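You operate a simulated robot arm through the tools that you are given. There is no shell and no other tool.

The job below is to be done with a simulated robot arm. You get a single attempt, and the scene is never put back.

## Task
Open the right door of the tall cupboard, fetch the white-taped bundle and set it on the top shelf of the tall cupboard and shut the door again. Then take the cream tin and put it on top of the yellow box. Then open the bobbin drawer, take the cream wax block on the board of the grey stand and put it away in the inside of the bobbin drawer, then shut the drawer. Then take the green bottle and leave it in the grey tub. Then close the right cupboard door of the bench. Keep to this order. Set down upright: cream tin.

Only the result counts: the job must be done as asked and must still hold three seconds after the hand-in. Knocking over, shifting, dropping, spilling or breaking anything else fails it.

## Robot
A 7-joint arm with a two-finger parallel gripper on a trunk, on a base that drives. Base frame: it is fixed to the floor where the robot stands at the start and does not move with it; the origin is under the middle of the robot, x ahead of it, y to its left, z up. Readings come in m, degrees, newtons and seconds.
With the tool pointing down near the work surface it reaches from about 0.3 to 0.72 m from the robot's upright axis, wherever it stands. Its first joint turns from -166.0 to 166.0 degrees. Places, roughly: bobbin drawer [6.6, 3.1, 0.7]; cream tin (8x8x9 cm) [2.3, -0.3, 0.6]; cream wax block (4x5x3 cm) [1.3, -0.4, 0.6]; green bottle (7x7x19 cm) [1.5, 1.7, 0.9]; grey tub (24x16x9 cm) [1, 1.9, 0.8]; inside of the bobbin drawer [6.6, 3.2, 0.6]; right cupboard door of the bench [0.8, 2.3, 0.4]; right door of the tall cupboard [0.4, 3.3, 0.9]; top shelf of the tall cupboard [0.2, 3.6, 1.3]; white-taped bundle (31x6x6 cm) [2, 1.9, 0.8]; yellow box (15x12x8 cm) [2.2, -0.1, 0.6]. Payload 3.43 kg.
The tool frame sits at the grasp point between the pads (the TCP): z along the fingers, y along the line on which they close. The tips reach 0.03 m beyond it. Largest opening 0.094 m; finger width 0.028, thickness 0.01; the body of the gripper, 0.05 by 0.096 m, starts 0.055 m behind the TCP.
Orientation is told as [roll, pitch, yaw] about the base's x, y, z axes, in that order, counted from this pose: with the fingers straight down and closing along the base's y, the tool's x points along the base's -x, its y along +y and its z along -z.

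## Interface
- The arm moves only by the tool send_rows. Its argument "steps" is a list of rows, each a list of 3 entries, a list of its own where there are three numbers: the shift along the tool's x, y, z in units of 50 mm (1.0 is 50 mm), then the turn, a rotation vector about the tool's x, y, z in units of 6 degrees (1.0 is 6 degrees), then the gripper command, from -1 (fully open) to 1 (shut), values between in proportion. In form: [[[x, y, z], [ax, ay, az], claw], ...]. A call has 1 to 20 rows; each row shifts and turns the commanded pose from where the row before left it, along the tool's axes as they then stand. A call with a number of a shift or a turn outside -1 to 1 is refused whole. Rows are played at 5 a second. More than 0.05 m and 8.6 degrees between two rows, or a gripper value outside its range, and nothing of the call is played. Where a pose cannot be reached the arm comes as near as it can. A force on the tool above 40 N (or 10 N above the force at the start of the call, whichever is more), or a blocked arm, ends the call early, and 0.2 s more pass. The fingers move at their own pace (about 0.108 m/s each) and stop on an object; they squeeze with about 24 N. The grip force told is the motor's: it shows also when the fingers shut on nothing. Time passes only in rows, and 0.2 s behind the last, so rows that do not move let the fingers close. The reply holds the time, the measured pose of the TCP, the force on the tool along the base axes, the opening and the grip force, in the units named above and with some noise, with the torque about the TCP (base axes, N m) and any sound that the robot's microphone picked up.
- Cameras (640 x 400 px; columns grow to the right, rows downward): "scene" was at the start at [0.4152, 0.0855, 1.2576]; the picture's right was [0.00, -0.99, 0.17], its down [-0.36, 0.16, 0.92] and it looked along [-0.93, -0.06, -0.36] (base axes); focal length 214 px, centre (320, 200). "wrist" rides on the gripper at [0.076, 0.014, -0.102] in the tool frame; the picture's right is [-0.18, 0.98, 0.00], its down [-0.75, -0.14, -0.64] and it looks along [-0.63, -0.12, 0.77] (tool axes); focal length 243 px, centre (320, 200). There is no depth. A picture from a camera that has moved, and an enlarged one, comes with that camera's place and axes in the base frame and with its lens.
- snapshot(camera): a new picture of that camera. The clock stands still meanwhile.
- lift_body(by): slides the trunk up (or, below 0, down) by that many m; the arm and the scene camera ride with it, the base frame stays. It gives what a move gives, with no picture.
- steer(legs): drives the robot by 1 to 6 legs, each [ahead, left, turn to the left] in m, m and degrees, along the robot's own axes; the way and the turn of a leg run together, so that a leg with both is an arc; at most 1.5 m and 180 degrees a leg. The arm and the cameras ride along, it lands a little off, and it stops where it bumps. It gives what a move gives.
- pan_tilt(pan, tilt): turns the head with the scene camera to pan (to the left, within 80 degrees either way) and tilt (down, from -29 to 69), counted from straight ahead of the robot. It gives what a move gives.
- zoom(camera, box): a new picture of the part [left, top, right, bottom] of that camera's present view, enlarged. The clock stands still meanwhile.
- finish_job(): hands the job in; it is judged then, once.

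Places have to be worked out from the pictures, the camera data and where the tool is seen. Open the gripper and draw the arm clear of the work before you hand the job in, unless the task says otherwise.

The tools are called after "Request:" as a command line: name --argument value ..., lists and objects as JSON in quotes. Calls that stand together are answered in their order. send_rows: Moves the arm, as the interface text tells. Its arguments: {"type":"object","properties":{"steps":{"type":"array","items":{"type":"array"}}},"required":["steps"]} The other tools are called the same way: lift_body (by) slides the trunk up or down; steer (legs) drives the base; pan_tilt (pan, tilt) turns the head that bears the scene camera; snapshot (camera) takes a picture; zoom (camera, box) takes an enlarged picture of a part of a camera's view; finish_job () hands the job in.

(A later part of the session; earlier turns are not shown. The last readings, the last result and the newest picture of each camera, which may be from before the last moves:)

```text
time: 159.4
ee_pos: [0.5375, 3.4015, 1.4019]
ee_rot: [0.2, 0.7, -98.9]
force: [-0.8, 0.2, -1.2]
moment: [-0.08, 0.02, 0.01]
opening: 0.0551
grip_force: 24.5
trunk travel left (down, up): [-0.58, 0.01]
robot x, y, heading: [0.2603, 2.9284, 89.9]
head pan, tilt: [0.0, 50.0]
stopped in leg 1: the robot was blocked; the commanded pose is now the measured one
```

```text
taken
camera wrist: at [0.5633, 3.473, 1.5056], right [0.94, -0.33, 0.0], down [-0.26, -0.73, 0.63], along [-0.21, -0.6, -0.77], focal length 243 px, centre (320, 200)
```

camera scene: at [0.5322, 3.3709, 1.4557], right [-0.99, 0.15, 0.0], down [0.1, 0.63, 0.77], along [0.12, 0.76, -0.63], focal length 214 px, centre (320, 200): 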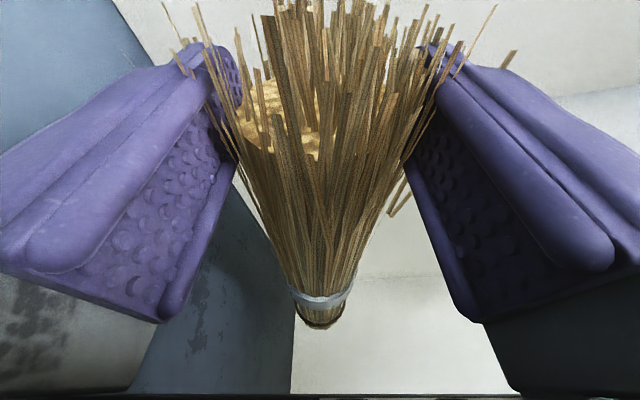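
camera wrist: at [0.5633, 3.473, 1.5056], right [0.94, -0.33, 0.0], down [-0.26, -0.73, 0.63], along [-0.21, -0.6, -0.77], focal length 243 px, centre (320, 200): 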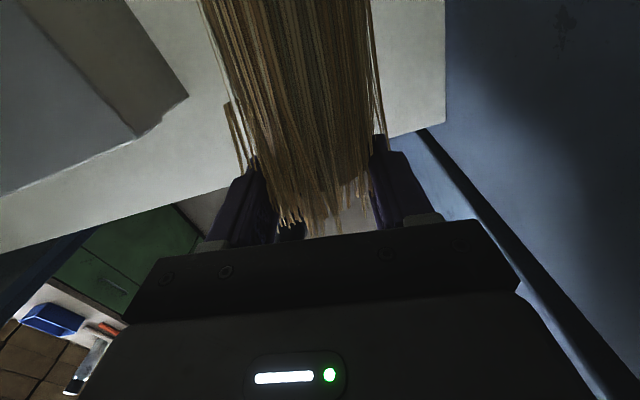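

The base reports being blocked right at the end of the move. I look around with the head to see what is touching.

Request:
pan_tilt --pan -70 --tilt 0

Request:
snapshot --camera "scene"

Request:
pan_tilt --pan 0 --tilt -28

Request:
snapshot --camera "scene"

Request:
pan_tilt --pan 70 --tilt 0

Request:
snapshot --camera "scene"

```text
time: 160.8
ee_pos: [0.5374, 3.4043, 1.4012]
ee_rot: [0.1, 0.7, -98.5]
force: [0.7, 0.2, -0.1]
moment: [-0.12, 0.03, -0.04]
opening: 0.0554
grip_force: 24.3
trunk travel left (down, up): [-0.58, 0.01]
robot x, y, heading: [0.253, 2.9312, 89.6]
head pan, tilt: [-70.0, 0.0]
```

```text
taken
camera scene: at [0.4365, 3.3079, 1.5001], right [-0.34, 0.04, 0.94], down [0.15, 0.99, 0.01], along [-0.93, 0.15, -0.34], focal length 214 px, centre (320, 200)
```

scene: 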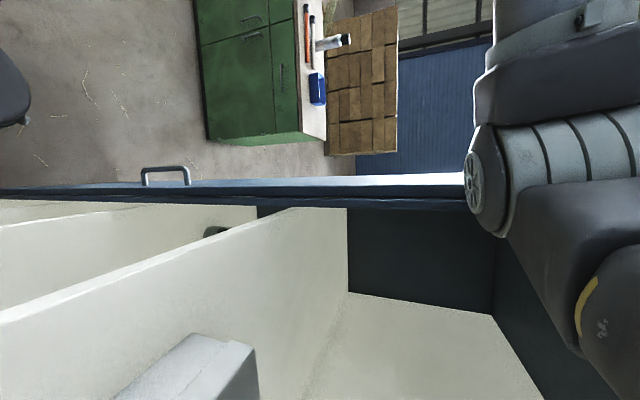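

```text
time: 162.2
ee_pos: [0.5378, 3.4023, 1.4032]
ee_rot: [0.1, 0.7, -98.7]
force: [-0.6, -0.5, -1.2]
moment: [-0.13, 0.03, -0.01]
opening: 0.0554
grip_force: 24.1
trunk travel left (down, up): [-0.58, 0.01]
robot x, y, heading: [0.26, 2.93, 89.7]
head pan, tilt: [0.0, -28.0]
```

```text
taken
camera scene: at [0.5143, 3.2568, 1.4629], right [-0.99, 0.15, 0.0], down [0.13, 0.88, -0.46], along [-0.07, -0.45, -0.89], focal length 214 px, centre (320, 200)
```

scene: 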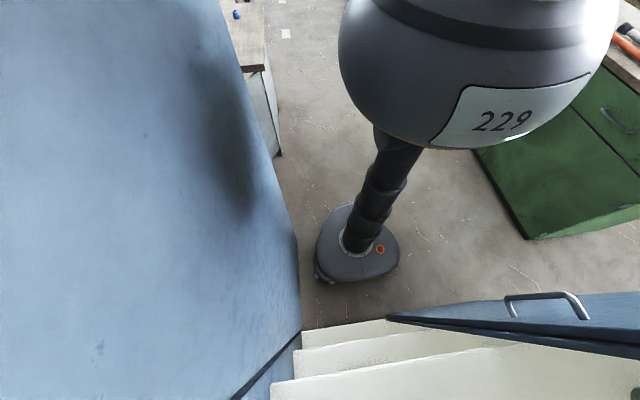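

```text
time: 163.6
ee_pos: [0.5379, 3.4036, 1.4009]
ee_rot: [0.0, 0.7, -98.6]
force: [-0.1, 0.2, -0.8]
moment: [-0.11, 0.02, 0.01]
opening: 0.055
grip_force: 23.5
trunk travel left (down, up): [-0.58, 0.01]
robot x, y, heading: [0.2545, 2.933, 89.8]
head pan, tilt: [70.0, 0.0]
```

```text
taken
camera scene: at [0.6037, 3.2826, 1.5004], right [-0.34, 0.06, -0.94], down [0.15, 0.99, 0.01], along [0.93, -0.14, -0.34], focal length 214 px, centre (320, 200)
```

scene: 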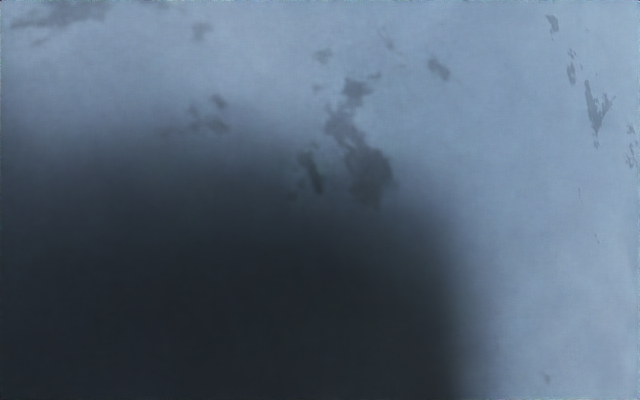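

The forearm bulge is resting against the left door's edge; harmless but I ease back 1.5 cm and lower with the trunk to set the bundle down (I'll push it deeper afterwards).

Request:
steer --legs '[[-0.015, 0, 0]]'

Request:
lift_body --by -0.04

Request:
pan_tilt --pan 0 --tilt 50

Request:
snapshot --camera "wrist"

```text
time: 164.4
ee_pos: [0.526, 3.3889, 1.4055]
ee_rot: [0.6, 0.8, -98.5]
force: [-0.3, 0.2, 0.3]
moment: [-0.07, 0.03, 0.02]
opening: 0.0552
grip_force: 24.3
trunk travel left (down, up): [-0.58, 0.01]
robot x, y, heading: [0.2565, 2.9139, 89.8]
head pan, tilt: [70.0, 0.0]
```

```text
time: 165.2
ee_pos: [0.5258, 3.3878, 1.3658]
ee_rot: [0.6, 0.8, -98.4]
force: [2.1, 3.3, 23.9]
moment: [0.29, -0.09, 0.05]
opening: 0.0554
grip_force: 24.2
trunk travel left (down, up): [-0.54, 0.05]
robot x, y, heading: [0.2576, 2.9147, 89.7]
head pan, tilt: [70.0, 0.0]
```

```text
time: 166.6
ee_pos: [0.5255, 3.3871, 1.3647]
ee_rot: [0.5, 0.9, -98.4]
force: [3.3, 3.9, 28.5]
moment: [0.16, 0.05, -0.04]
opening: 0.0551
grip_force: 23.9
trunk travel left (down, up): [-0.54, 0.05]
robot x, y, heading: [0.2552, 2.9162, 89.7]
head pan, tilt: [0.0, 50.0]
```

```text
taken
camera wrist: at [0.55, 3.4592, 1.4682], right [0.95, -0.33, 0.01], down [-0.26, -0.73, 0.63], along [-0.2, -0.6, -0.78], focal length 243 px, centre (320, 200)
```

wrist: 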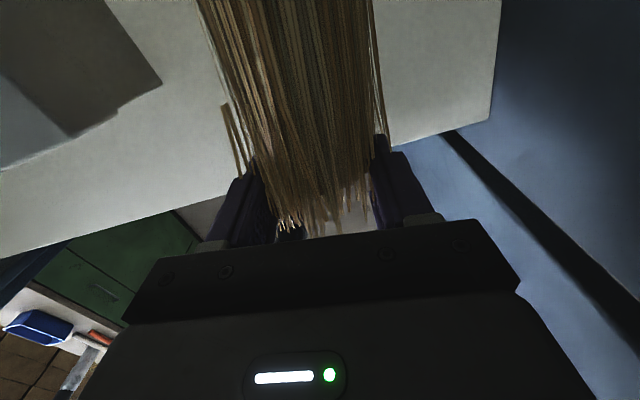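

The bundle rests on the shelf, but its near end overhangs the front edge (edge y≈3.378) a little. I release it here, back out, and will push it deeper with closed fingers.

Request:
lift_body --by 0.004

Request:
send_rows --steps '[[[0, 0, 0], [0, 0, 0], 0.0], [[0, 0, 0], [0, 0, 0], -0.6], [[0, 0, 0], [0, 0, 0], -0.6]]'

Request:
snapshot --camera "wrist"

Request:
snapshot --camera "scene"

```text
time: 167.1
ee_pos: [0.5251, 3.3883, 1.3667]
ee_rot: [0.4, 0.6, -98.5]
force: [0.0, -0.1, 0.2]
moment: [-0.11, 0.01, 0.0]
opening: 0.055
grip_force: 23.4
trunk travel left (down, up): [-0.544, 0.046]
robot x, y, heading: [0.2555, 2.9186, 89.8]
head pan, tilt: [0.0, 50.0]
```

```text
time: 167.9
ee_pos: [0.5263, 3.3883, 1.3682]
ee_rot: [0.6, 0.7, -98.4]
force: [0.6, 1.2, 1.1]
moment: [0.02, 0.0, 0.0]
opening: 0.0751
grip_force: 0.0
trunk travel left (down, up): [-0.544, 0.046]
robot x, y, heading: [0.2614, 2.9106, 89.7]
head pan, tilt: [0.0, 50.0]
```

```text
taken
camera wrist: at [0.5506, 3.4605, 1.4711], right [0.95, -0.33, 0.01], down [-0.26, -0.73, 0.63], along [-0.2, -0.6, -0.78], focal length 243 px, centre (320, 200)
```

wrist: 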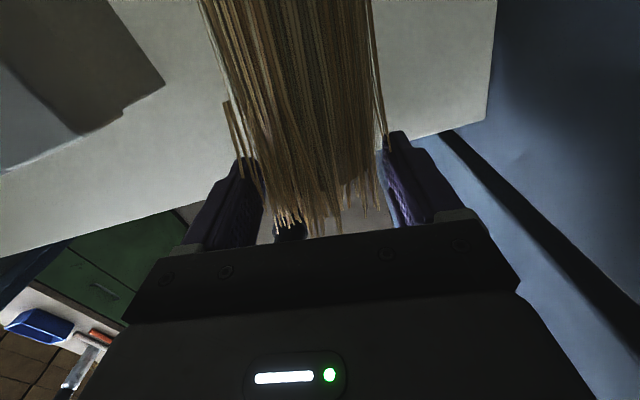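

```text
taken
camera scene: at [0.5206, 3.3583, 1.421], right [-0.99, 0.15, -0.01], down [0.09, 0.63, 0.77], along [0.12, 0.77, -0.63], focal length 214 px, centre (320, 200)
```

scene: 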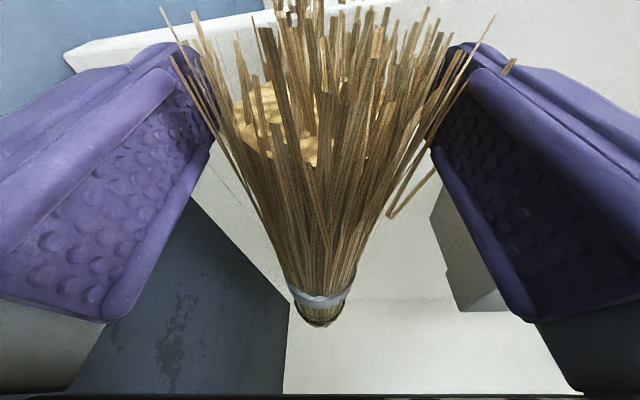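

Released; raise the hand straight up with the trunk plus arm, then back out.

Request:
lift_body --by 0.045

Request:
send_rows --steps '[[[0, 0, -0.5], [0, 0, 0], -0.6], [[0, 0, -0.5], [0, 0, 0], -0.6]]'

Request:
snapshot --camera "scene"

```text
time: 168.8
ee_pos: [0.5263, 3.3886, 1.4126]
ee_rot: [0.5, 0.7, -98.4]
force: [0.1, 0.7, -0.6]
moment: [0.0, 0.0, 0.01]
opening: 0.0751
grip_force: 0.0
trunk travel left (down, up): [-0.589, 0.001]
robot x, y, heading: [0.2535, 2.9128, 89.9]
head pan, tilt: [0.0, 50.0]
```

```text
time: 169.4
ee_pos: [0.5225, 3.3936, 1.464]
ee_rot: [0.6, 0.7, -98.3]
force: [-0.1, -0.5, 0.0]
moment: [0.01, 0.0, -0.02]
opening: 0.0751
grip_force: 0.0
out of reach, approached as far as the arm can: row 1
trunk travel left (down, up): [-0.589, 0.001]
robot x, y, heading: [0.2578, 2.9166, 89.5]
head pan, tilt: [0.0, 50.0]
```

```text
taken
camera scene: at [0.5172, 3.3627, 1.5174], right [-0.99, 0.15, -0.01], down [0.09, 0.63, 0.77], along [0.12, 0.77, -0.63], focal length 214 px, centre (320, 200)
```

scene: 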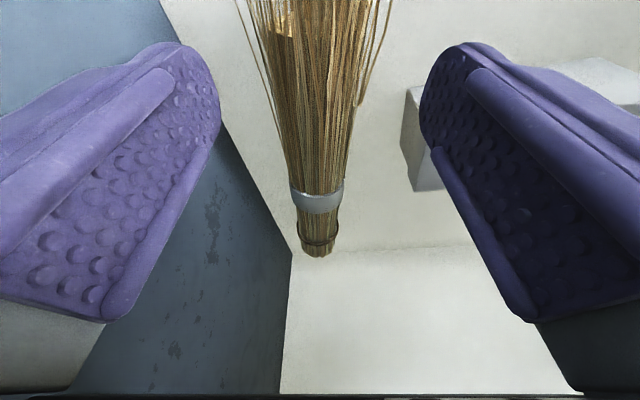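

The bundle lies stably (far end ≈ y 3.70). I back the base off and look at its near end.

Request:
steer --legs '[[-0.3, 0, 0]]'

Request:
snapshot --camera "scene"

```text
time: 171.5
ee_pos: [0.5228, 3.0893, 1.4645]
ee_rot: [0.6, 0.8, -98.7]
force: [0.4, 0.2, 0.2]
moment: [0.03, 0.04, -0.01]
opening: 0.0752
grip_force: 0.0
trunk travel left (down, up): [-0.589, 0.001]
robot x, y, heading: [0.2532, 2.6139, 89.7]
head pan, tilt: [0.0, 50.0]
```

```text
taken
camera scene: at [0.5172, 3.0591, 1.5173], right [-0.99, 0.15, -0.01], down [0.09, 0.63, 0.77], along [0.12, 0.77, -0.63], focal length 214 px, centre (320, 200)
```

scene: 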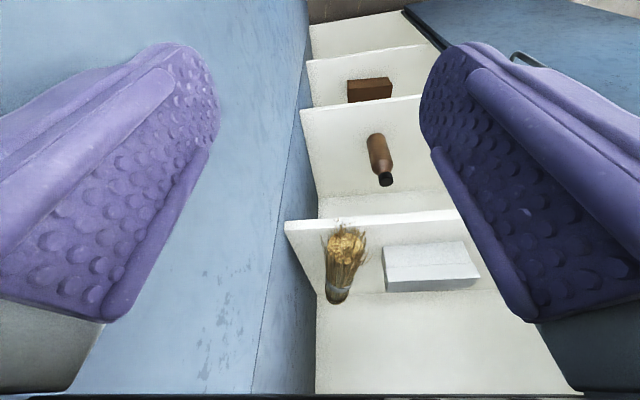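

Near end is right at the shelf edge, so I'll push it ~4 cm deeper. First I back off and unwind the wrist to the normal posture with closed fingers.

Request:
steer --legs '[[-0.35, 0.05, 0]]'

Request:
send_rows --steps '[[[0, 0, 0], [0, 0, 1], 1], [[0, 0, 0], [0, 0, 1], 1], [[0, 0, 0], [0, 0, 1], 1], [[0, 0, 0], [0, 0, 1], 1], [[0, 0, 0], [0, 0, 1], 1], [[0, 0, 0], [0, 0, 1], 1], [[0, 0, 0], [0, 0, 1], 1], [[0, 0, 0], [0, 0, 1], 1], [[0, 0, 0], [0, 0, 1], 1], [[0, 0, 0], [0, 0, 1], 1], [[0, 0, 0], [0, 0, 1], 1], [[0, 0, 0], [0, 0, 1], 1], [[0, 0, 0], [0, 0, 1], 1], [[0, 0, 0], [0, 0, 1], 1], [[0, 0, 0], [0, 0, 1], 1]]'

Request:
send_rows --steps '[[[0, 0, 0], [0, 0, 1], 1], [[0, 0, 0], [0, 0, 1], 1], [[0, 0, 0], [0, 0, 1], 1], [[0, 0, 0], [0, 0, 1], 1], [[0, 0, 0], [0, 0, 1], 1], [[0, 0, 0], [0, 0, 1], 1], [[0, 0, 0], [0, 0, 1], 1], [[0, 0, 0], [0, 0, 1], 1], [[0, 0, 0], [0, 0, 1], 1], [[0, 0, 0], [0, 0, 1], 1], [[0, 0, 0], [0, 0, 1], 1], [[0, 0, 0], [0, 0, 1], 1], [[0, 0, 0], [0, 0, 1], 1], [[0, 0, 0], [0, 0, 0.5], 1]]'

```text
time: 173.7
ee_pos: [0.4714, 2.7459, 1.4652]
ee_rot: [0.5, 0.8, -98.8]
force: [0.3, -0.6, 0.8]
moment: [0.06, -0.01, -0.04]
opening: 0.0752
grip_force: 0.0
trunk travel left (down, up): [-0.589, 0.001]
robot x, y, heading: [0.2048, 2.2684, 89.3]
head pan, tilt: [0.0, 50.0]
```

```text
time: 176.9
ee_pos: [0.47, 2.7461, 1.465]
ee_rot: [-0.6, 0.5, 171.2]
force: [-0.3, 0.7, 0.4]
moment: [-0.02, 0.0, 0.04]
opening: 0.0002
grip_force: 23.8
trunk travel left (down, up): [-0.589, 0.001]
robot x, y, heading: [0.2016, 2.2712, 89.3]
head pan, tilt: [0.0, 50.0]
```

```text
time: 179.9
ee_pos: [0.469, 2.7462, 1.4639]
ee_rot: [-0.6, -0.7, 90.2]
force: [0.4, -0.1, -1.1]
moment: [0.01, 0.0, 0.0]
opening: 0.0
grip_force: 24.3
trunk travel left (down, up): [-0.589, 0.001]
robot x, y, heading: [0.2025, 2.2704, 89.4]
head pan, tilt: [0.0, 50.0]
```

Now pitch the closed gripper 40° forward.

Request:
send_rows --steps '[[[0, 0, 0], [0, -1, 0], 1], [[0, 0, 0], [0, -1, 0], 1], [[0, 0, 0], [0, -1, 0], 1], [[0, 0, 0], [0, -1, 0], 1], [[0, 0, 0], [0, -1, 0], 1], [[0, 0, 0], [0, -1, 0], 1], [[0, 0, 0], [0, -0.6, 0], 1]]'

Request:
pan_tilt --pan 0 --tilt 0

Request:
snapshot --camera "scene"

```text
time: 181.5
ee_pos: [0.4699, 2.7462, 1.4648]
ee_rot: [-0.8, -40.4, 90.7]
force: [0.1, 0.5, 0.0]
moment: [0.01, 0.0, -0.02]
opening: 0.0001
grip_force: 23.9
trunk travel left (down, up): [-0.589, 0.001]
robot x, y, heading: [0.1964, 2.2677, 89.2]
head pan, tilt: [0.0, 50.0]
```

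```text
time: 182.7
ee_pos: [0.4704, 2.7479, 1.4647]
ee_rot: [-0.7, -40.2, 90.7]
force: [0.4, 0.7, -1.2]
moment: [-0.02, -0.01, 0.0]
opening: 0.0
grip_force: 23.9
trunk travel left (down, up): [-0.589, 0.001]
robot x, y, heading: [0.2019, 2.2733, 89.3]
head pan, tilt: [0.0, 0.0]
```

```text
taken
camera scene: at [0.4684, 2.8065, 1.5658], right [1.0, 0.0, 0.01], down [0.01, -0.76, -0.65], along [0.01, 0.65, -0.76], focal length 214 px, centre (320, 200)
```

scene: 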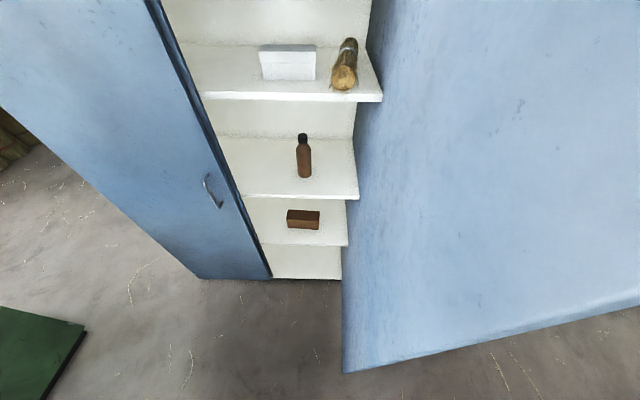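

The bundle's near end is ~3.5 cm inside the shelf edge, so no push is needed. Next: close the door by pushing its outer face; I lower the trunk, fold the head and swing the closed gripper round outside the door tip.

Request:
pan_tilt --pan 0 --tilt 60

Request:
lift_body --by -0.3

Request:
send_rows --steps '[[[0.173, -0.9, -0.145], [0, 0, 0], 1], [[0.173, -0.9, -0.145], [0, 0, 0], 1], [[0.173, -0.9, -0.145], [0, 0, 0], 1], [[0.173, -0.9, -0.145], [0, 0, 0], 1], [[0.173, -0.9, -0.145], [0, 0, 0], 1], [[0.173, -0.9, -0.145], [0, 0, 0], 1]]'

Request:
snapshot --camera "wrist"

```text
time: 184.0
ee_pos: [0.4697, 2.747, 1.4636]
ee_rot: [-0.8, -40.2, 90.7]
force: [0.0, 0.1, 1.0]
moment: [0.0, -0.03, -0.01]
opening: 0.0001
grip_force: 24.1
trunk travel left (down, up): [-0.589, 0.001]
robot x, y, heading: [0.2022, 2.268, 89.1]
head pan, tilt: [0.0, 60.0]
```

```text
time: 187.0
ee_pos: [0.47, 2.7463, 1.1638]
ee_rot: [-0.8, -40.3, 90.7]
force: [-0.2, -0.4, 0.4]
moment: [-0.01, -0.01, -0.03]
opening: 0.0
grip_force: 23.9
trunk travel left (down, up): [-0.289, 0.301]
robot x, y, heading: [0.203, 2.2714, 89.4]
head pan, tilt: [0.0, 60.0]
```

```text
time: 188.4
ee_pos: [0.4696, 2.7468, 1.1638]
ee_rot: [-0.8, -40.3, 90.8]
force: [0.5, 0.3, 0.1]
moment: [0.0, 0.01, -0.02]
opening: 0.0
grip_force: 24.0
out of reach, approached as far as the arm can: row 1, 2, 3, 4, 5, 6
trunk travel left (down, up): [-0.289, 0.301]
robot x, y, heading: [0.199, 2.2696, 89.5]
head pan, tilt: [0.0, 60.0]
```

```text
taken
camera wrist: at [0.4566, 2.6225, 1.1926], right [-0.98, 0.14, 0.11], down [0.13, 0.16, 0.98], along [0.12, 0.98, -0.18], focal length 243 px, centre (320, 200)
```

wrist: 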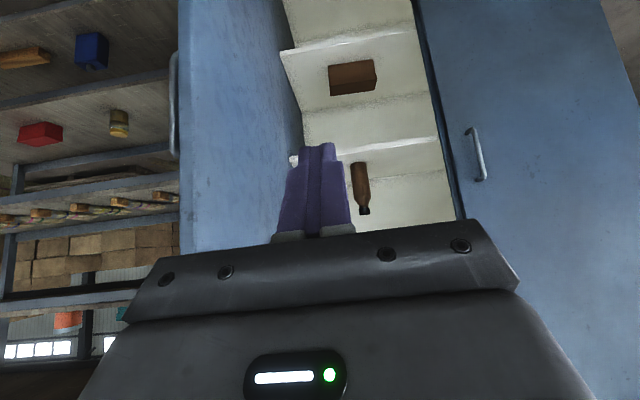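

The arm is stuck in an awkward elbow-left posture. I bring the hand back to straight ahead of the robot with tool down to recover a normal posture.

Request:
send_rows --steps '[[[0, 0.9, 0], [0, 0, 0], 1], [[0, 0.9, 0], [0, 0, 0], 1], [[0, 0.9, 0], [0, 0, 0], 1], [[0, 0.9, 0], [0, 0, 0], 1], [[0, 0.9, 0], [0, 0, 0], 1], [[0, 0.9, 0], [0, 0, 0], 1], [[0, 0, 0], [0, 1, 0], 1], [[0, 0, 0], [0, 1, 0], 1], [[0, 0, 0], [0, 1, 0], 1], [[0, 0, 0], [0, 1, 0], 1], [[0, 0, 0], [0, 1, 0], 1], [[0, 0, 0], [0, 1, 0], 1]]'

Request:
pan_tilt --pan 0 --tilt 20

Request:
snapshot --camera "scene"

```text
time: 191.0
ee_pos: [0.2014, 2.7463, 1.1606]
ee_rot: [-0.6, -4.0, 90.2]
force: [-0.2, -0.5, 0.1]
moment: [0.01, -0.01, 0.02]
opening: 0.0
grip_force: 24.2
trunk travel left (down, up): [-0.289, 0.301]
robot x, y, heading: [0.2011, 2.269, 89.2]
head pan, tilt: [0.0, 60.0]
```

```text
time: 192.1
ee_pos: [0.2014, 2.7459, 1.1601]
ee_rot: [-0.6, -4.3, 90.2]
force: [-0.7, 1.1, 0.5]
moment: [-0.01, 0.0, -0.01]
opening: 0.0
grip_force: 24.2
trunk travel left (down, up): [-0.289, 0.301]
robot x, y, heading: [0.2017, 2.2683, 89.5]
head pan, tilt: [0.0, 20.0]
```

```text
taken
camera scene: at [0.2007, 2.8223, 1.2031], right [1.0, 0.0, 0.01], down [0.0, -0.96, 0.27], along [0.01, -0.27, -0.96], focal length 214 px, centre (320, 200)
```

scene: 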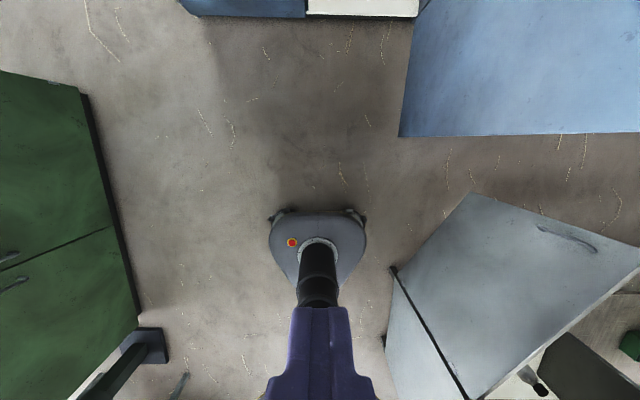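

Hand is ahead of the robot now. I test moving right with the tool pointing down.

Request:
send_rows --steps '[[[0, -0.9, 0], [0, 0.6, 0], 1], [[0, -0.9, 0], [0, 0, 0], 1], [[0, -0.9, 0], [0, 0, 0], 1], [[0, -0.9, 0], [0, 0, 0], 1], [[0, -0.9, 0], [0, 0, 0], 1], [[0, -0.9, 0], [0, 0, 0], 1], [[0, -0.9, 0], [0, 0, 0], 1], [[0, -0.9, 0], [0, 0, 0], 1]]'

```text
time: 193.9
ee_pos: [0.4736, 2.7361, 1.1642]
ee_rot: [-0.6, -0.6, 90.4]
force: [-0.2, -0.1, -0.1]
moment: [0.0, 0.0, 0.02]
opening: 0.0
grip_force: 23.9
out of reach, approached as far as the arm can: row 7, 8
trunk travel left (down, up): [-0.289, 0.301]
robot x, y, heading: [0.2032, 2.2675, 89.5]
head pan, tilt: [0.0, 20.0]
```

Rightward azimuth is limited to ~30° in this posture, so I'll use the base heading instead: hand straight ahead, then turn the robot right by 40°.

Request:
send_rows --steps '[[[0, 0.9, 0], [0, 0, 0], 1], [[0, 0.9, 0], [0, 0, 0], 1], [[0, 0.9, 0], [0, 0, 0], 1], [[0, 0.9, 0], [0, 0, 0], 1], [[0, 0.9, 0], [0, 0, 0], 1], [[0, 0.9, 0], [0, 0, 0], 1]]'

Request:
steer --legs '[[0, 0, -42]]'

Request:
pan_tilt --pan 0 --tilt -20

Request:
snapshot --camera "scene"

```text
time: 195.3
ee_pos: [0.2016, 2.7328, 1.1601]
ee_rot: [-0.6, -0.6, 90.2]
force: [0.0, -0.2, 0.4]
moment: [-0.02, -0.01, 0.0]
opening: 0.0
grip_force: 23.7
trunk travel left (down, up): [-0.289, 0.301]
robot x, y, heading: [0.2021, 2.2668, 89.4]
head pan, tilt: [0.0, 20.0]
```

```text
time: 197.6
ee_pos: [0.5138, 2.6125, 1.1594]
ee_rot: [-0.6, -0.7, 48.2]
force: [-0.5, 0.2, -0.8]
moment: [0.01, -0.01, 0.01]
opening: 0.0001
grip_force: 23.9
trunk travel left (down, up): [-0.289, 0.301]
robot x, y, heading: [0.2037, 2.2688, 47.4]
head pan, tilt: [0.0, 20.0]
```

```text
time: 198.7
ee_pos: [0.5152, 2.6116, 1.1608]
ee_rot: [-0.6, -0.7, 48.1]
force: [0.2, -0.4, -0.4]
moment: [0.0, -0.02, -0.01]
opening: 0.0002
grip_force: 23.9
trunk travel left (down, up): [-0.289, 0.301]
robot x, y, heading: [0.2022, 2.2686, 47.2]
head pan, tilt: [0.0, -20.0]
```

```text
taken
camera scene: at [0.6071, 2.7177, 1.2156], right [0.74, -0.67, 0.01], down [-0.62, -0.7, -0.35], along [0.24, 0.26, -0.94], focal length 214 px, centre (320, 200)
```

scene: 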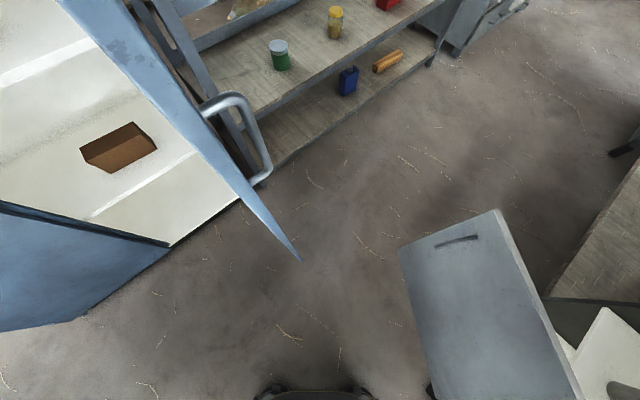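

Door tip seen at ≈(0.605, 2.85). I move the base right 6 cm and ahead 28 cm so the closed fingers go past the outside of the door.

Request:
pan_tilt --pan 0 --tilt 20

Request:
steer --legs '[[0, -0.06, 0], [0.28, 0, 0]]'

Request:
pan_tilt --pan 40 --tilt 10

Request:
snapshot --camera "scene"

Request:
snapshot --camera "wrist"

```text
time: 199.8
ee_pos: [0.5149, 2.6128, 1.1591]
ee_rot: [-0.6, -0.7, 48.1]
force: [-0.4, 0.7, 0.2]
moment: [0.0, 0.02, 0.01]
opening: 0.0
grip_force: 23.8
trunk travel left (down, up): [-0.289, 0.301]
robot x, y, heading: [0.2032, 2.2708, 47.4]
head pan, tilt: [0.0, 20.0]
```

```text
time: 202.3
ee_pos: [0.7522, 2.7716, 1.1596]
ee_rot: [-0.5, -0.8, 47.6]
force: [0.9, -0.6, 0.5]
moment: [0.0, 0.0, 0.05]
opening: 0.0
grip_force: 24.1
trunk travel left (down, up): [-0.289, 0.301]
robot x, y, heading: [0.4364, 2.4312, 46.8]
head pan, tilt: [0.0, 20.0]
```

```text
time: 203.3
ee_pos: [0.7523, 2.7713, 1.161]
ee_rot: [-0.5, -0.6, 47.6]
force: [-1.2, 0.4, 0.2]
moment: [-0.01, 0.02, 0.03]
opening: 0.0002
grip_force: 24.0
trunk travel left (down, up): [-0.289, 0.301]
robot x, y, heading: [0.4352, 2.4347, 46.7]
head pan, tilt: [40.0, 10.0]
```

```text
taken
camera scene: at [0.7699, 2.8823, 1.2202], right [0.58, -0.51, -0.64], down [-0.58, -0.8, 0.12], along [-0.57, 0.3, -0.76], focal length 214 px, centre (320, 200)
```

scene: 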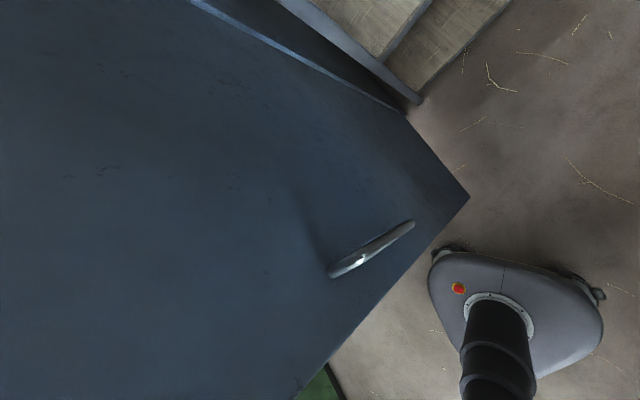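

```text
taken
camera wrist: at [0.6885, 2.7237, 1.2612], right [-0.6, 0.8, -0.01], down [0.6, 0.46, 0.65], along [0.52, 0.39, -0.76], focal length 243 px, centre (320, 200)
```

wrist: 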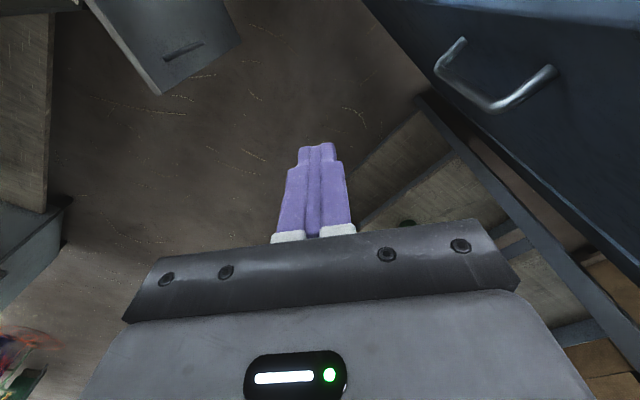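

The hand is outside the door. I push the outer face near the tip along the closing arc (first stretch to ~60°).

Request:
send_rows --steps '[[[-0.13, 0.74, 0], [0, 0, 0], 1], [[-0.13, 0.74, 0], [0, 0, 0], 1], [[-0.13, 0.74, 0], [0, 0, 0], 1], [[-0.1, 0.74, 0], [0, 0, 0], 1], [[0.3, 0.65, 0], [0, 0, 0], 1], [[0.3, 0.65, 0], [0, 0, 0], 1], [[0.3, 0.65, 0], [0, 0, 0], 1], [[0.3, 0.65, 0], [0, 0, 0], 1], [[0.3, 0.65, 0], [0, 0, 0], 1]]'

Request:
snapshot --camera "scene"

```text
time: 205.3
ee_pos: [0.4847, 2.9487, 1.156]
ee_rot: [-0.6, -0.6, 47.5]
force: [-0.2, 0.9, 0.1]
moment: [-0.05, -0.01, 0.01]
opening: 0.0
grip_force: 23.3
trunk travel left (down, up): [-0.289, 0.301]
robot x, y, heading: [0.4331, 2.4345, 46.7]
head pan, tilt: [40.0, 10.0]
```

```text
taken
camera scene: at [0.5028, 3.0602, 1.2168], right [0.57, -0.52, -0.63], down [-0.59, -0.8, 0.12], along [-0.57, 0.3, -0.76], focal length 214 px, centre (320, 200)
```

scene: 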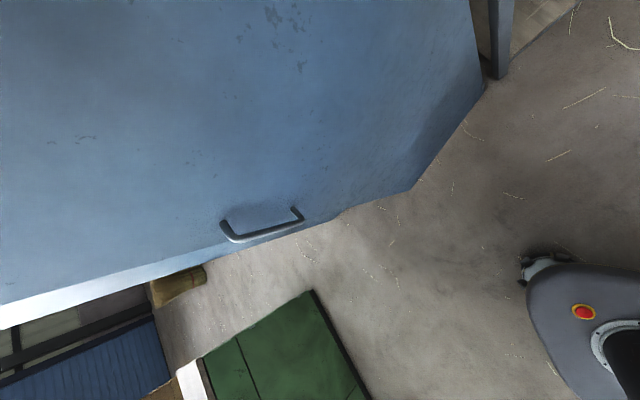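

The door follows easily. I continue pushing.

Request:
send_rows --steps '[[[0.1, 0.73, 0], [0, 0, 0], 1], [[0.1, 0.73, 0], [0, 0, 0], 1], [[0.1, 0.73, 0], [0, 0, 0], 1], [[-0.09, 0.73, 0], [0, 0, 0], 1], [[-0.09, 0.73, 0], [0, 0, 0], 1], [[-0.09, 0.73, 0], [0, 0, 0], 1]]'

Request:
snapshot --camera "scene"

```text
time: 206.7
ee_pos: [0.4444, 2.9686, 1.1531]
ee_rot: [-0.4, -0.6, 47.9]
force: [0.5, 0.3, -0.5]
moment: [-0.03, 0.03, 0.04]
opening: 0.0001
grip_force: 23.8
out of reach, approached as far as the arm can: row 2, 3, 4, 5, 6
trunk travel left (down, up): [-0.289, 0.301]
robot x, y, heading: [0.4365, 2.4336, 47.0]
head pan, tilt: [40.0, 10.0]
```

```text
taken
camera scene: at [0.4616, 3.0807, 1.2144], right [0.58, -0.51, -0.64], down [-0.58, -0.81, 0.12], along [-0.58, 0.3, -0.76], focal length 214 px, centre (320, 200)
```

scene: 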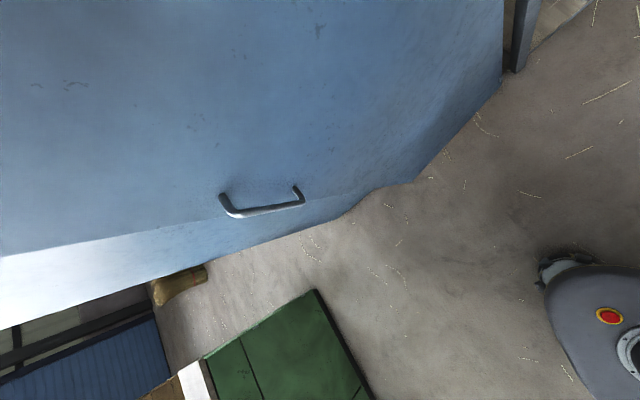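

I use the base for the rest of the arc, keeping the arm fixed.

Request:
steer --legs '[[-0.016, 0.082, 0], [0.012, 0.109, 0], [0.04, 0.102, 0]]'

Request:
snapshot --camera "scene"

```text
time: 209.4
ee_pos: [0.2591, 3.1935, 1.155]
ee_rot: [-0.4, -0.6, 47.6]
force: [5.0, -21.6, -7.4]
moment: [0.75, 0.53, -1.04]
opening: 0.0001
grip_force: 23.8
trunk travel left (down, up): [-0.289, 0.301]
robot x, y, heading: [0.247, 2.6603, 46.8]
head pan, tilt: [40.0, 10.0]
```

```text
taken
camera scene: at [0.278, 3.3017, 1.2136], right [0.58, -0.53, -0.62], down [-0.58, -0.8, 0.14], along [-0.57, 0.28, -0.77], focal length 214 px, centre (320, 200)
```

scene: 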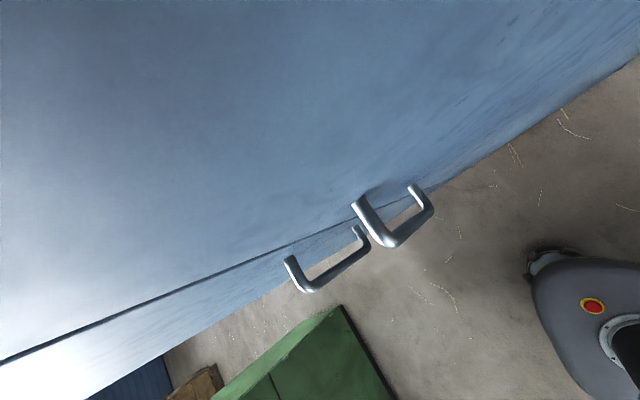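

The door appears shut (seam flush, both handles side by side) with 21 N of contact. I back straight off and verify.

Request:
steer --legs '[[-0.25, -0.23, 0]]'

Request:
pan_tilt --pan 40 --tilt -28

Request:
snapshot --camera "scene"

```text
time: 211.6
ee_pos: [0.2556, 2.8535, 1.1545]
ee_rot: [-0.5, -0.6, 47.2]
force: [0.7, -0.2, 0.2]
moment: [0.02, 0.0, 0.0]
opening: 0.0
grip_force: 23.4
trunk travel left (down, up): [-0.289, 0.301]
robot x, y, heading: [0.2406, 2.3191, 46.3]
head pan, tilt: [40.0, 10.0]
```

```text
time: 212.7
ee_pos: [0.2549, 2.8536, 1.1558]
ee_rot: [-0.6, -0.6, 47.2]
force: [-0.9, -0.1, 0.3]
moment: [0.0, 0.0, 0.03]
opening: 0.0
grip_force: 24.3
trunk travel left (down, up): [-0.289, 0.301]
robot x, y, heading: [0.2433, 2.3214, 46.4]
head pan, tilt: [40.0, -28.0]
```

```text
taken
camera scene: at [0.3232, 2.9955, 1.2338], right [0.57, -0.52, -0.64], down [-0.82, -0.44, -0.37], along [-0.09, 0.73, -0.68], focal length 214 px, centre (320, 200)
```

scene: 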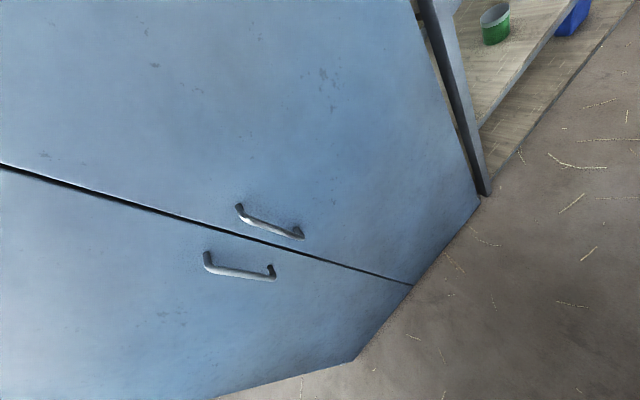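

Door is shut; part one done. Next the cream tin: I drive round to the stand side — turn to heading 0, strafe right out of the aisle, and go ahead.

Request:
steer --legs '[[0, 0.05, -46.4], [0, -1.4, 0], [1.5, 0, 0]]'

Request:
pan_tilt --pan -50 --tilt -28

Request:
snapshot --camera "scene"

```text
time: 229.0
ee_pos: [2.1249, 1.3069, 1.1537]
ee_rot: [-0.6, -0.5, 1.5]
force: [-0.1, -0.6, 0.4]
moment: [0.0, 0.0, -0.01]
opening: 0.0
grip_force: 23.9
trunk travel left (down, up): [-0.289, 0.301]
robot x, y, heading: [1.7347, 0.9431, 0.5]
head pan, tilt: [40.0, -28.0]
```

```text
time: 230.7
ee_pos: [2.1259, 1.3077, 1.1542]
ee_rot: [-0.6, -0.6, 1.4]
force: [0.3, 0.1, 0.1]
moment: [0.0, -0.02, -0.03]
opening: 0.0
grip_force: 23.4
trunk travel left (down, up): [-0.289, 0.301]
robot x, y, heading: [1.7311, 0.9434, 0.5]
head pan, tilt: [-50.0, -28.0]
```

```text
taken
camera scene: at [2.2745, 1.2614, 1.243], right [0.01, -0.64, 0.77], down [-0.87, -0.38, -0.31], along [0.49, -0.67, -0.56], focal length 214 px, centre (320, 200)
```

scene: 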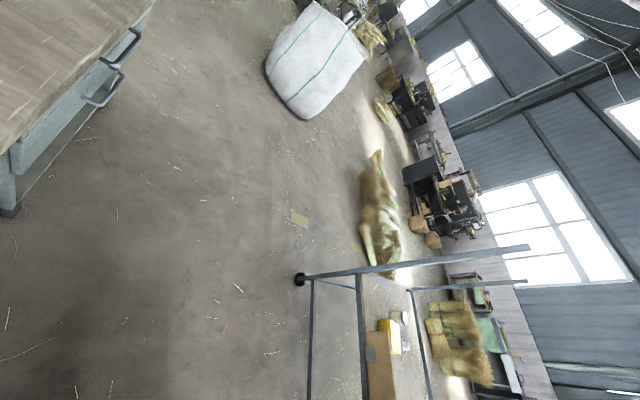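

I turn right to face the stand.

Request:
steer --legs '[[0, 0, -90]]'

Request:
pan_tilt --pan 0 --tilt -28

Request:
snapshot --camera "scene"

```text
time: 234.9
ee_pos: [2.0942, 0.5507, 1.1538]
ee_rot: [-0.6, -0.6, -88.8]
force: [0.3, 0.3, 0.5]
moment: [0.01, 0.02, -0.02]
opening: 0.0
grip_force: 24.0
trunk travel left (down, up): [-0.289, 0.301]
robot x, y, heading: [1.729, 0.9444, -89.7]
head pan, tilt: [-50.0, -28.0]
```

```text
time: 236.1
ee_pos: [2.0939, 0.55, 1.155]
ee_rot: [-0.6, -0.6, -88.7]
force: [-0.5, -0.2, -0.7]
moment: [-0.04, 0.0, -0.02]
opening: 0.0001
grip_force: 24.3
trunk travel left (down, up): [-0.289, 0.301]
robot x, y, heading: [1.7324, 0.9416, -89.5]
head pan, tilt: [0.0, -28.0]
```

```text
taken
camera scene: at [2.0973, 0.4036, 1.2184], right [-1.0, -0.02, 0.01], down [-0.03, 0.88, -0.48], along [0.0, -0.48, -0.88], focal length 214 px, centre (320, 200)
```

scene: 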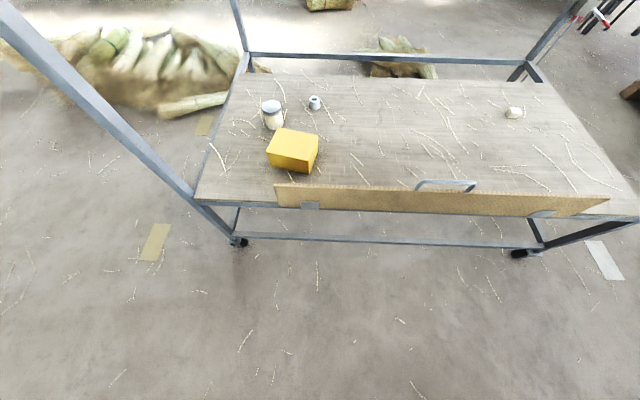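

Facing the stand: box top centre ≈(2.19, −0.14, 0.635), tin ≈(2.305, −0.335), corner post at (2.54, 0.03). I first bring the arm to straight ahead before approaching.

Request:
send_rows --steps '[[[0, -0.9, 0], [0, 0, 0], -1], [[0, -0.9, 0], [0, 0, 0], -1], [[0, -0.9, 0], [0, 0, 0], -1], [[0, -0.9, 0], [0, 0, 0], -1], [[0, -0.9, 0], [0, 0, 0], -1], [[0, -0.9, 0], [0, 0, 0], -1], [[0, -0.9, 0], [0, 0, 0], -1], [[0, -0.8, 0], [0, 0, 0], -1]]'

Request:
steer --legs '[[0.45, 0.5, -0.5]]'

Request:
snapshot --camera "scene"

```text
time: 237.9
ee_pos: [1.7354, 0.5417, 1.1594]
ee_rot: [-0.5, -0.6, -88.8]
force: [-0.9, -0.1, -0.6]
moment: [-0.01, -0.02, -0.02]
opening: 0.0939
grip_force: 0.1
trunk travel left (down, up): [-0.289, 0.301]
robot x, y, heading: [1.7363, 0.9402, -89.5]
head pan, tilt: [0.0, -28.0]
```

```text
time: 241.6
ee_pos: [2.2368, 0.0887, 1.159]
ee_rot: [-0.6, -0.6, -89.0]
force: [0.9, -0.5, -0.3]
moment: [0.02, 0.03, 0.01]
opening: 0.0939
grip_force: 0.0
trunk travel left (down, up): [-0.289, 0.301]
robot x, y, heading: [2.2321, 0.491, -89.8]
head pan, tilt: [0.0, -28.0]
```

```text
taken
camera scene: at [2.2396, -0.0585, 1.2229], right [-1.0, -0.02, 0.01], down [-0.02, 0.88, -0.48], along [0.0, -0.48, -0.88], focal length 214 px, centre (320, 200)
```

scene: 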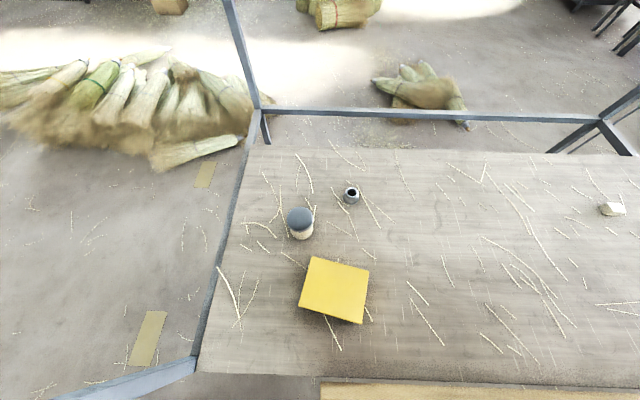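

Refined: tin (2.298, −0.318), box top centre (2.196, −0.126). I drive 0.15 m closer and lower the trunk.

Request:
steer --legs '[[0.15, 0, 0]]'

Request:
lift_body --by -0.27

Request:
send_rows --steps '[[[-0.9, 0.1, 0], [0, 0, 0], -1], [[-0.9, 0.2, 0], [0, 0, 0], -1], [[-0.9, 0.2, 0], [0, 0, 0], -1], [[-0.9, 0.2, 0.2], [0, 0, 0], -1], [[-0.9, 0.2, 0.2], [0, 0, 0], -1]]'

Request:
snapshot --camera "wrist"

```text
time: 243.0
ee_pos: [2.237, -0.0597, 1.1587]
ee_rot: [-0.5, -0.5, -89.1]
force: [0.2, -0.3, -0.2]
moment: [0.02, -0.01, 0.03]
opening: 0.0941
grip_force: 0.0
trunk travel left (down, up): [-0.289, 0.301]
robot x, y, heading: [2.2333, 0.3439, -90.2]
head pan, tilt: [0.0, -28.0]
```

```text
time: 245.7
ee_pos: [2.2373, -0.0581, 0.8896]
ee_rot: [-0.6, -0.7, -89.0]
force: [-0.5, -0.2, 0.3]
moment: [0.0, 0.0, -0.02]
opening: 0.094
grip_force: 0.0
trunk travel left (down, up): [-0.019, 0.571]
robot x, y, heading: [2.2305, 0.3432, -90.1]
head pan, tilt: [0.0, -28.0]
```

```text
time: 246.9
ee_pos: [2.2848, -0.2841, 0.8693]
ee_rot: [-0.5, -0.5, -89.1]
force: [0.2, -0.8, -0.5]
moment: [0.01, -0.02, 0.0]
opening: 0.0937
grip_force: 0.1
trunk travel left (down, up): [-0.019, 0.571]
robot x, y, heading: [2.2336, 0.345, -89.8]
head pan, tilt: [0.0, -28.0]
```

```text
taken
camera wrist: at [2.2988, -0.2075, 0.9708], right [0.99, -0.17, -0.01], down [-0.12, -0.75, 0.65], along [-0.12, -0.64, -0.76], focal length 243 px, centre (320, 200)
```

wrist: 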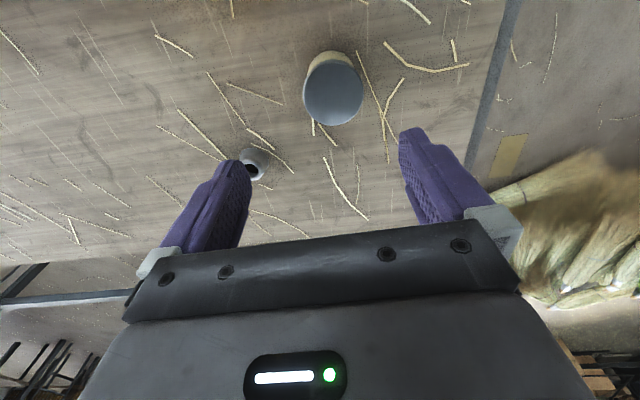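

Tin centre refined to ≈(2.296, −0.312). I align and descend to just above the lid.

Request:
send_rows --steps '[[[-0.56, 0.21, 0], [0, 0, 0], -1], [[0, 0, 0.9], [0, 0, 0], -1], [[0, 0, 0.9], [0, 0, 0], -1], [[0, 0, 0.9], [0, 0, 0], -1], [[0, 0, 0.7], [0, 0, 0], -1]]'

Request:
snapshot --camera "wrist"

Request:
pan_tilt --pan 0 --tilt 45

Request:
snapshot --camera "scene"

```text
time: 248.1
ee_pos: [2.2944, -0.3119, 0.7016]
ee_rot: [-0.6, -0.6, -88.9]
force: [0.6, -0.2, 1.2]
moment: [-0.01, 0.02, 0.0]
opening: 0.0937
grip_force: 0.1
trunk travel left (down, up): [-0.019, 0.571]
robot x, y, heading: [2.2357, 0.3439, -90.0]
head pan, tilt: [0.0, -28.0]
```

```text
taken
camera wrist: at [2.3088, -0.235, 0.802], right [0.99, -0.17, -0.01], down [-0.12, -0.75, 0.65], along [-0.11, -0.64, -0.76], focal length 243 px, centre (320, 200)
```

wrist: 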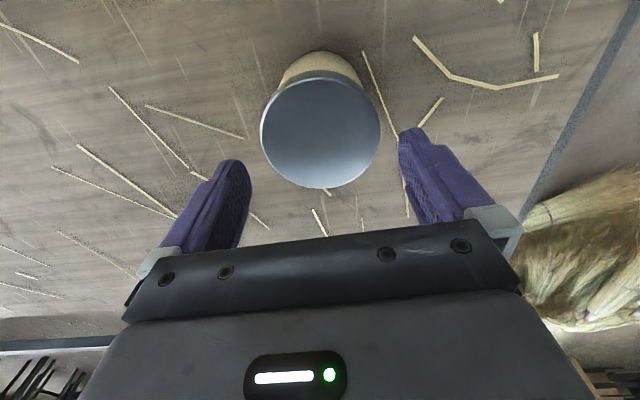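

```text
time: 249.6
ee_pos: [2.2935, -0.312, 0.7014]
ee_rot: [-0.6, -0.6, -89.0]
force: [-0.2, 0.2, 0.5]
moment: [0.01, -0.03, -0.01]
opening: 0.094
grip_force: 0.1
trunk travel left (down, up): [-0.019, 0.571]
robot x, y, heading: [2.2335, 0.3425, -89.6]
head pan, tilt: [0.0, 45.0]
```

```text
taken
camera scene: at [2.2953, -0.3489, 0.7509], right [-1.0, -0.02, 0.01], down [-0.01, 0.71, 0.7], along [-0.02, 0.7, -0.71], focal length 214 px, centre (320, 200)
```

scene: 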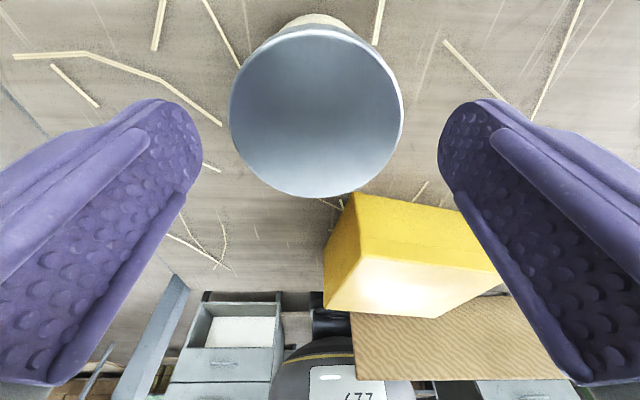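

Both views agree: tin at (2.296, −0.308), lid z≈0.648. I descend to grasp height and close.

Request:
send_rows --steps '[[[0.08, 0.04, 0.6], [0, 0, 0], -1], [[0, 0, 0.6], [0, 0, 0], -1], [[0, 0, 0.6], [0, 0, 0], -1], [[0, 0, 0], [0, 0, 0], 0.5], [[0, 0, 0], [0, 0, 0], 1], [[0, 0, 0], [0, 0, 0], 1]]'

Request:
snapshot --camera "wrist"

```text
time: 251.0
ee_pos: [2.2952, -0.3054, 0.6162]
ee_rot: [-0.5, -0.6, -89.0]
force: [0.8, -0.7, 1.7]
moment: [-0.04, -0.2, -0.05]
opening: 0.0729
grip_force: 23.9
out of reach, approached as far as the arm can: row 3
trunk travel left (down, up): [-0.019, 0.571]
robot x, y, heading: [2.2344, 0.3437, -89.6]
head pan, tilt: [0.0, 45.0]
```

```text
taken
camera wrist: at [2.3096, -0.2287, 0.7172], right [0.99, -0.17, -0.01], down [-0.12, -0.75, 0.65], along [-0.11, -0.64, -0.76], focal length 243 px, centre (320, 200)
```

wrist: 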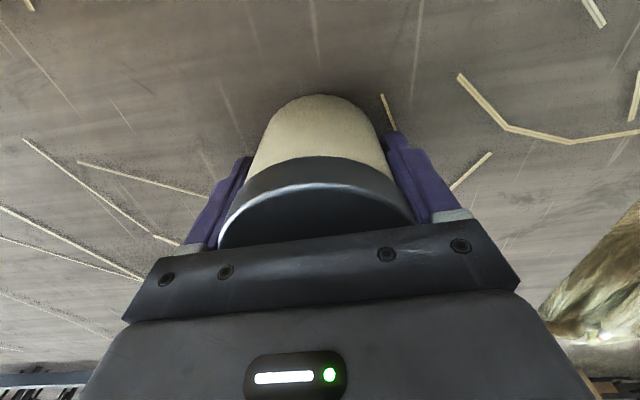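

Tin is gripped (73 mm body). I lift it and carry it over the yellow box.

Request:
send_rows --steps '[[[0, 0, -0.6], [0, 0, 0], 1], [[0, 0, -0.8], [0, 0, 0], 1], [[0, 0, -0.8], [0, 0, 0], 1], [[0, 0, -0.8], [0, 0, 0], 1], [[0.726, -0.384, 0], [0, 0, 0], 1], [[0.726, -0.384, 0], [0, 0, 0], 1], [[0.726, -0.384, 0], [0, 0, 0], 1], [[0.726, -0.384, 0], [0, 0, 0], 1], [[0.726, -0.384, 0], [0, 0, 0], 1]]'

Request:
snapshot --camera "scene"

Request:
snapshot --camera "wrist"

```text
time: 253.0
ee_pos: [2.1931, -0.1242, 0.7624]
ee_rot: [-0.4, -0.6, -88.9]
force: [0.0, 0.5, -2.1]
moment: [0.01, 0.0, 0.06]
opening: 0.0727
grip_force: 24.0
trunk travel left (down, up): [-0.019, 0.571]
robot x, y, heading: [2.2325, 0.345, -90.2]
head pan, tilt: [0.0, 45.0]
```

```text
taken
camera scene: at [2.1928, -0.1607, 0.8124], right [-1.0, -0.02, 0.01], down [-0.01, 0.71, 0.7], along [-0.02, 0.7, -0.71], focal length 214 px, centre (320, 200)
```

scene: 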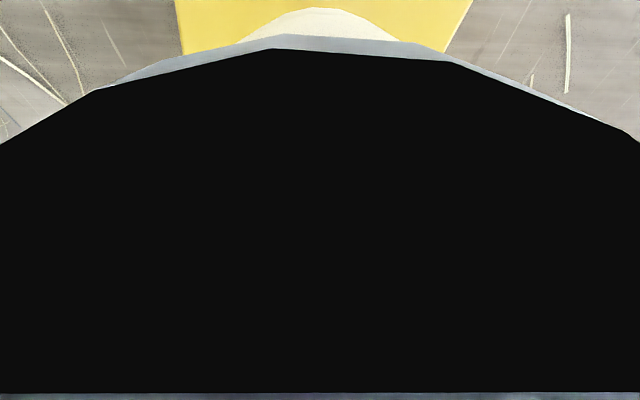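

```text
taken
camera wrist: at [2.2059, -0.0469, 0.8639], right [0.99, -0.17, 0.0], down [-0.12, -0.75, 0.65], along [-0.11, -0.64, -0.76], focal length 243 px, centre (320, 200)
```

wrist: 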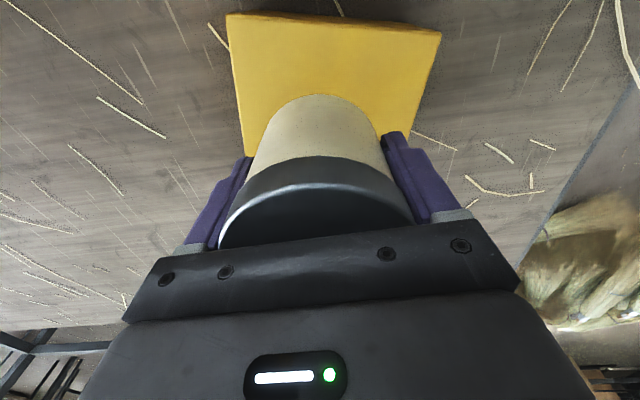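

Over the box centre. I lower gently: first 5 cm, then small steps watching the force.

Request:
send_rows --steps '[[[-0.04, 0.05, 0.5], [0, 0, 0], 1], [[0, 0, 0.5], [0, 0, 0], 1]]'

Request:
send_rows --steps '[[[0, 0, 0.1], [0, 0, 0], 1], [[0, 0, 0.1], [0, 0, 0], 1]]'

```text
time: 253.6
ee_pos: [2.2, -0.1267, 0.712]
ee_rot: [-0.5, -0.7, -88.8]
force: [0.3, 0.3, -1.9]
moment: [-0.02, -0.01, -0.01]
opening: 0.0725
grip_force: 24.5
trunk travel left (down, up): [-0.019, 0.571]
robot x, y, heading: [2.234, 0.344, -89.8]
head pan, tilt: [0.0, 45.0]
```

```text
time: 254.2
ee_pos: [2.1996, -0.1263, 0.7032]
ee_rot: [-0.7, -0.4, -88.9]
force: [0.1, -0.2, -1.3]
moment: [0.04, 0.04, 0.02]
opening: 0.0726
grip_force: 23.8
trunk travel left (down, up): [-0.019, 0.571]
robot x, y, heading: [2.2341, 0.3457, -89.7]
head pan, tilt: [0.0, 45.0]
```

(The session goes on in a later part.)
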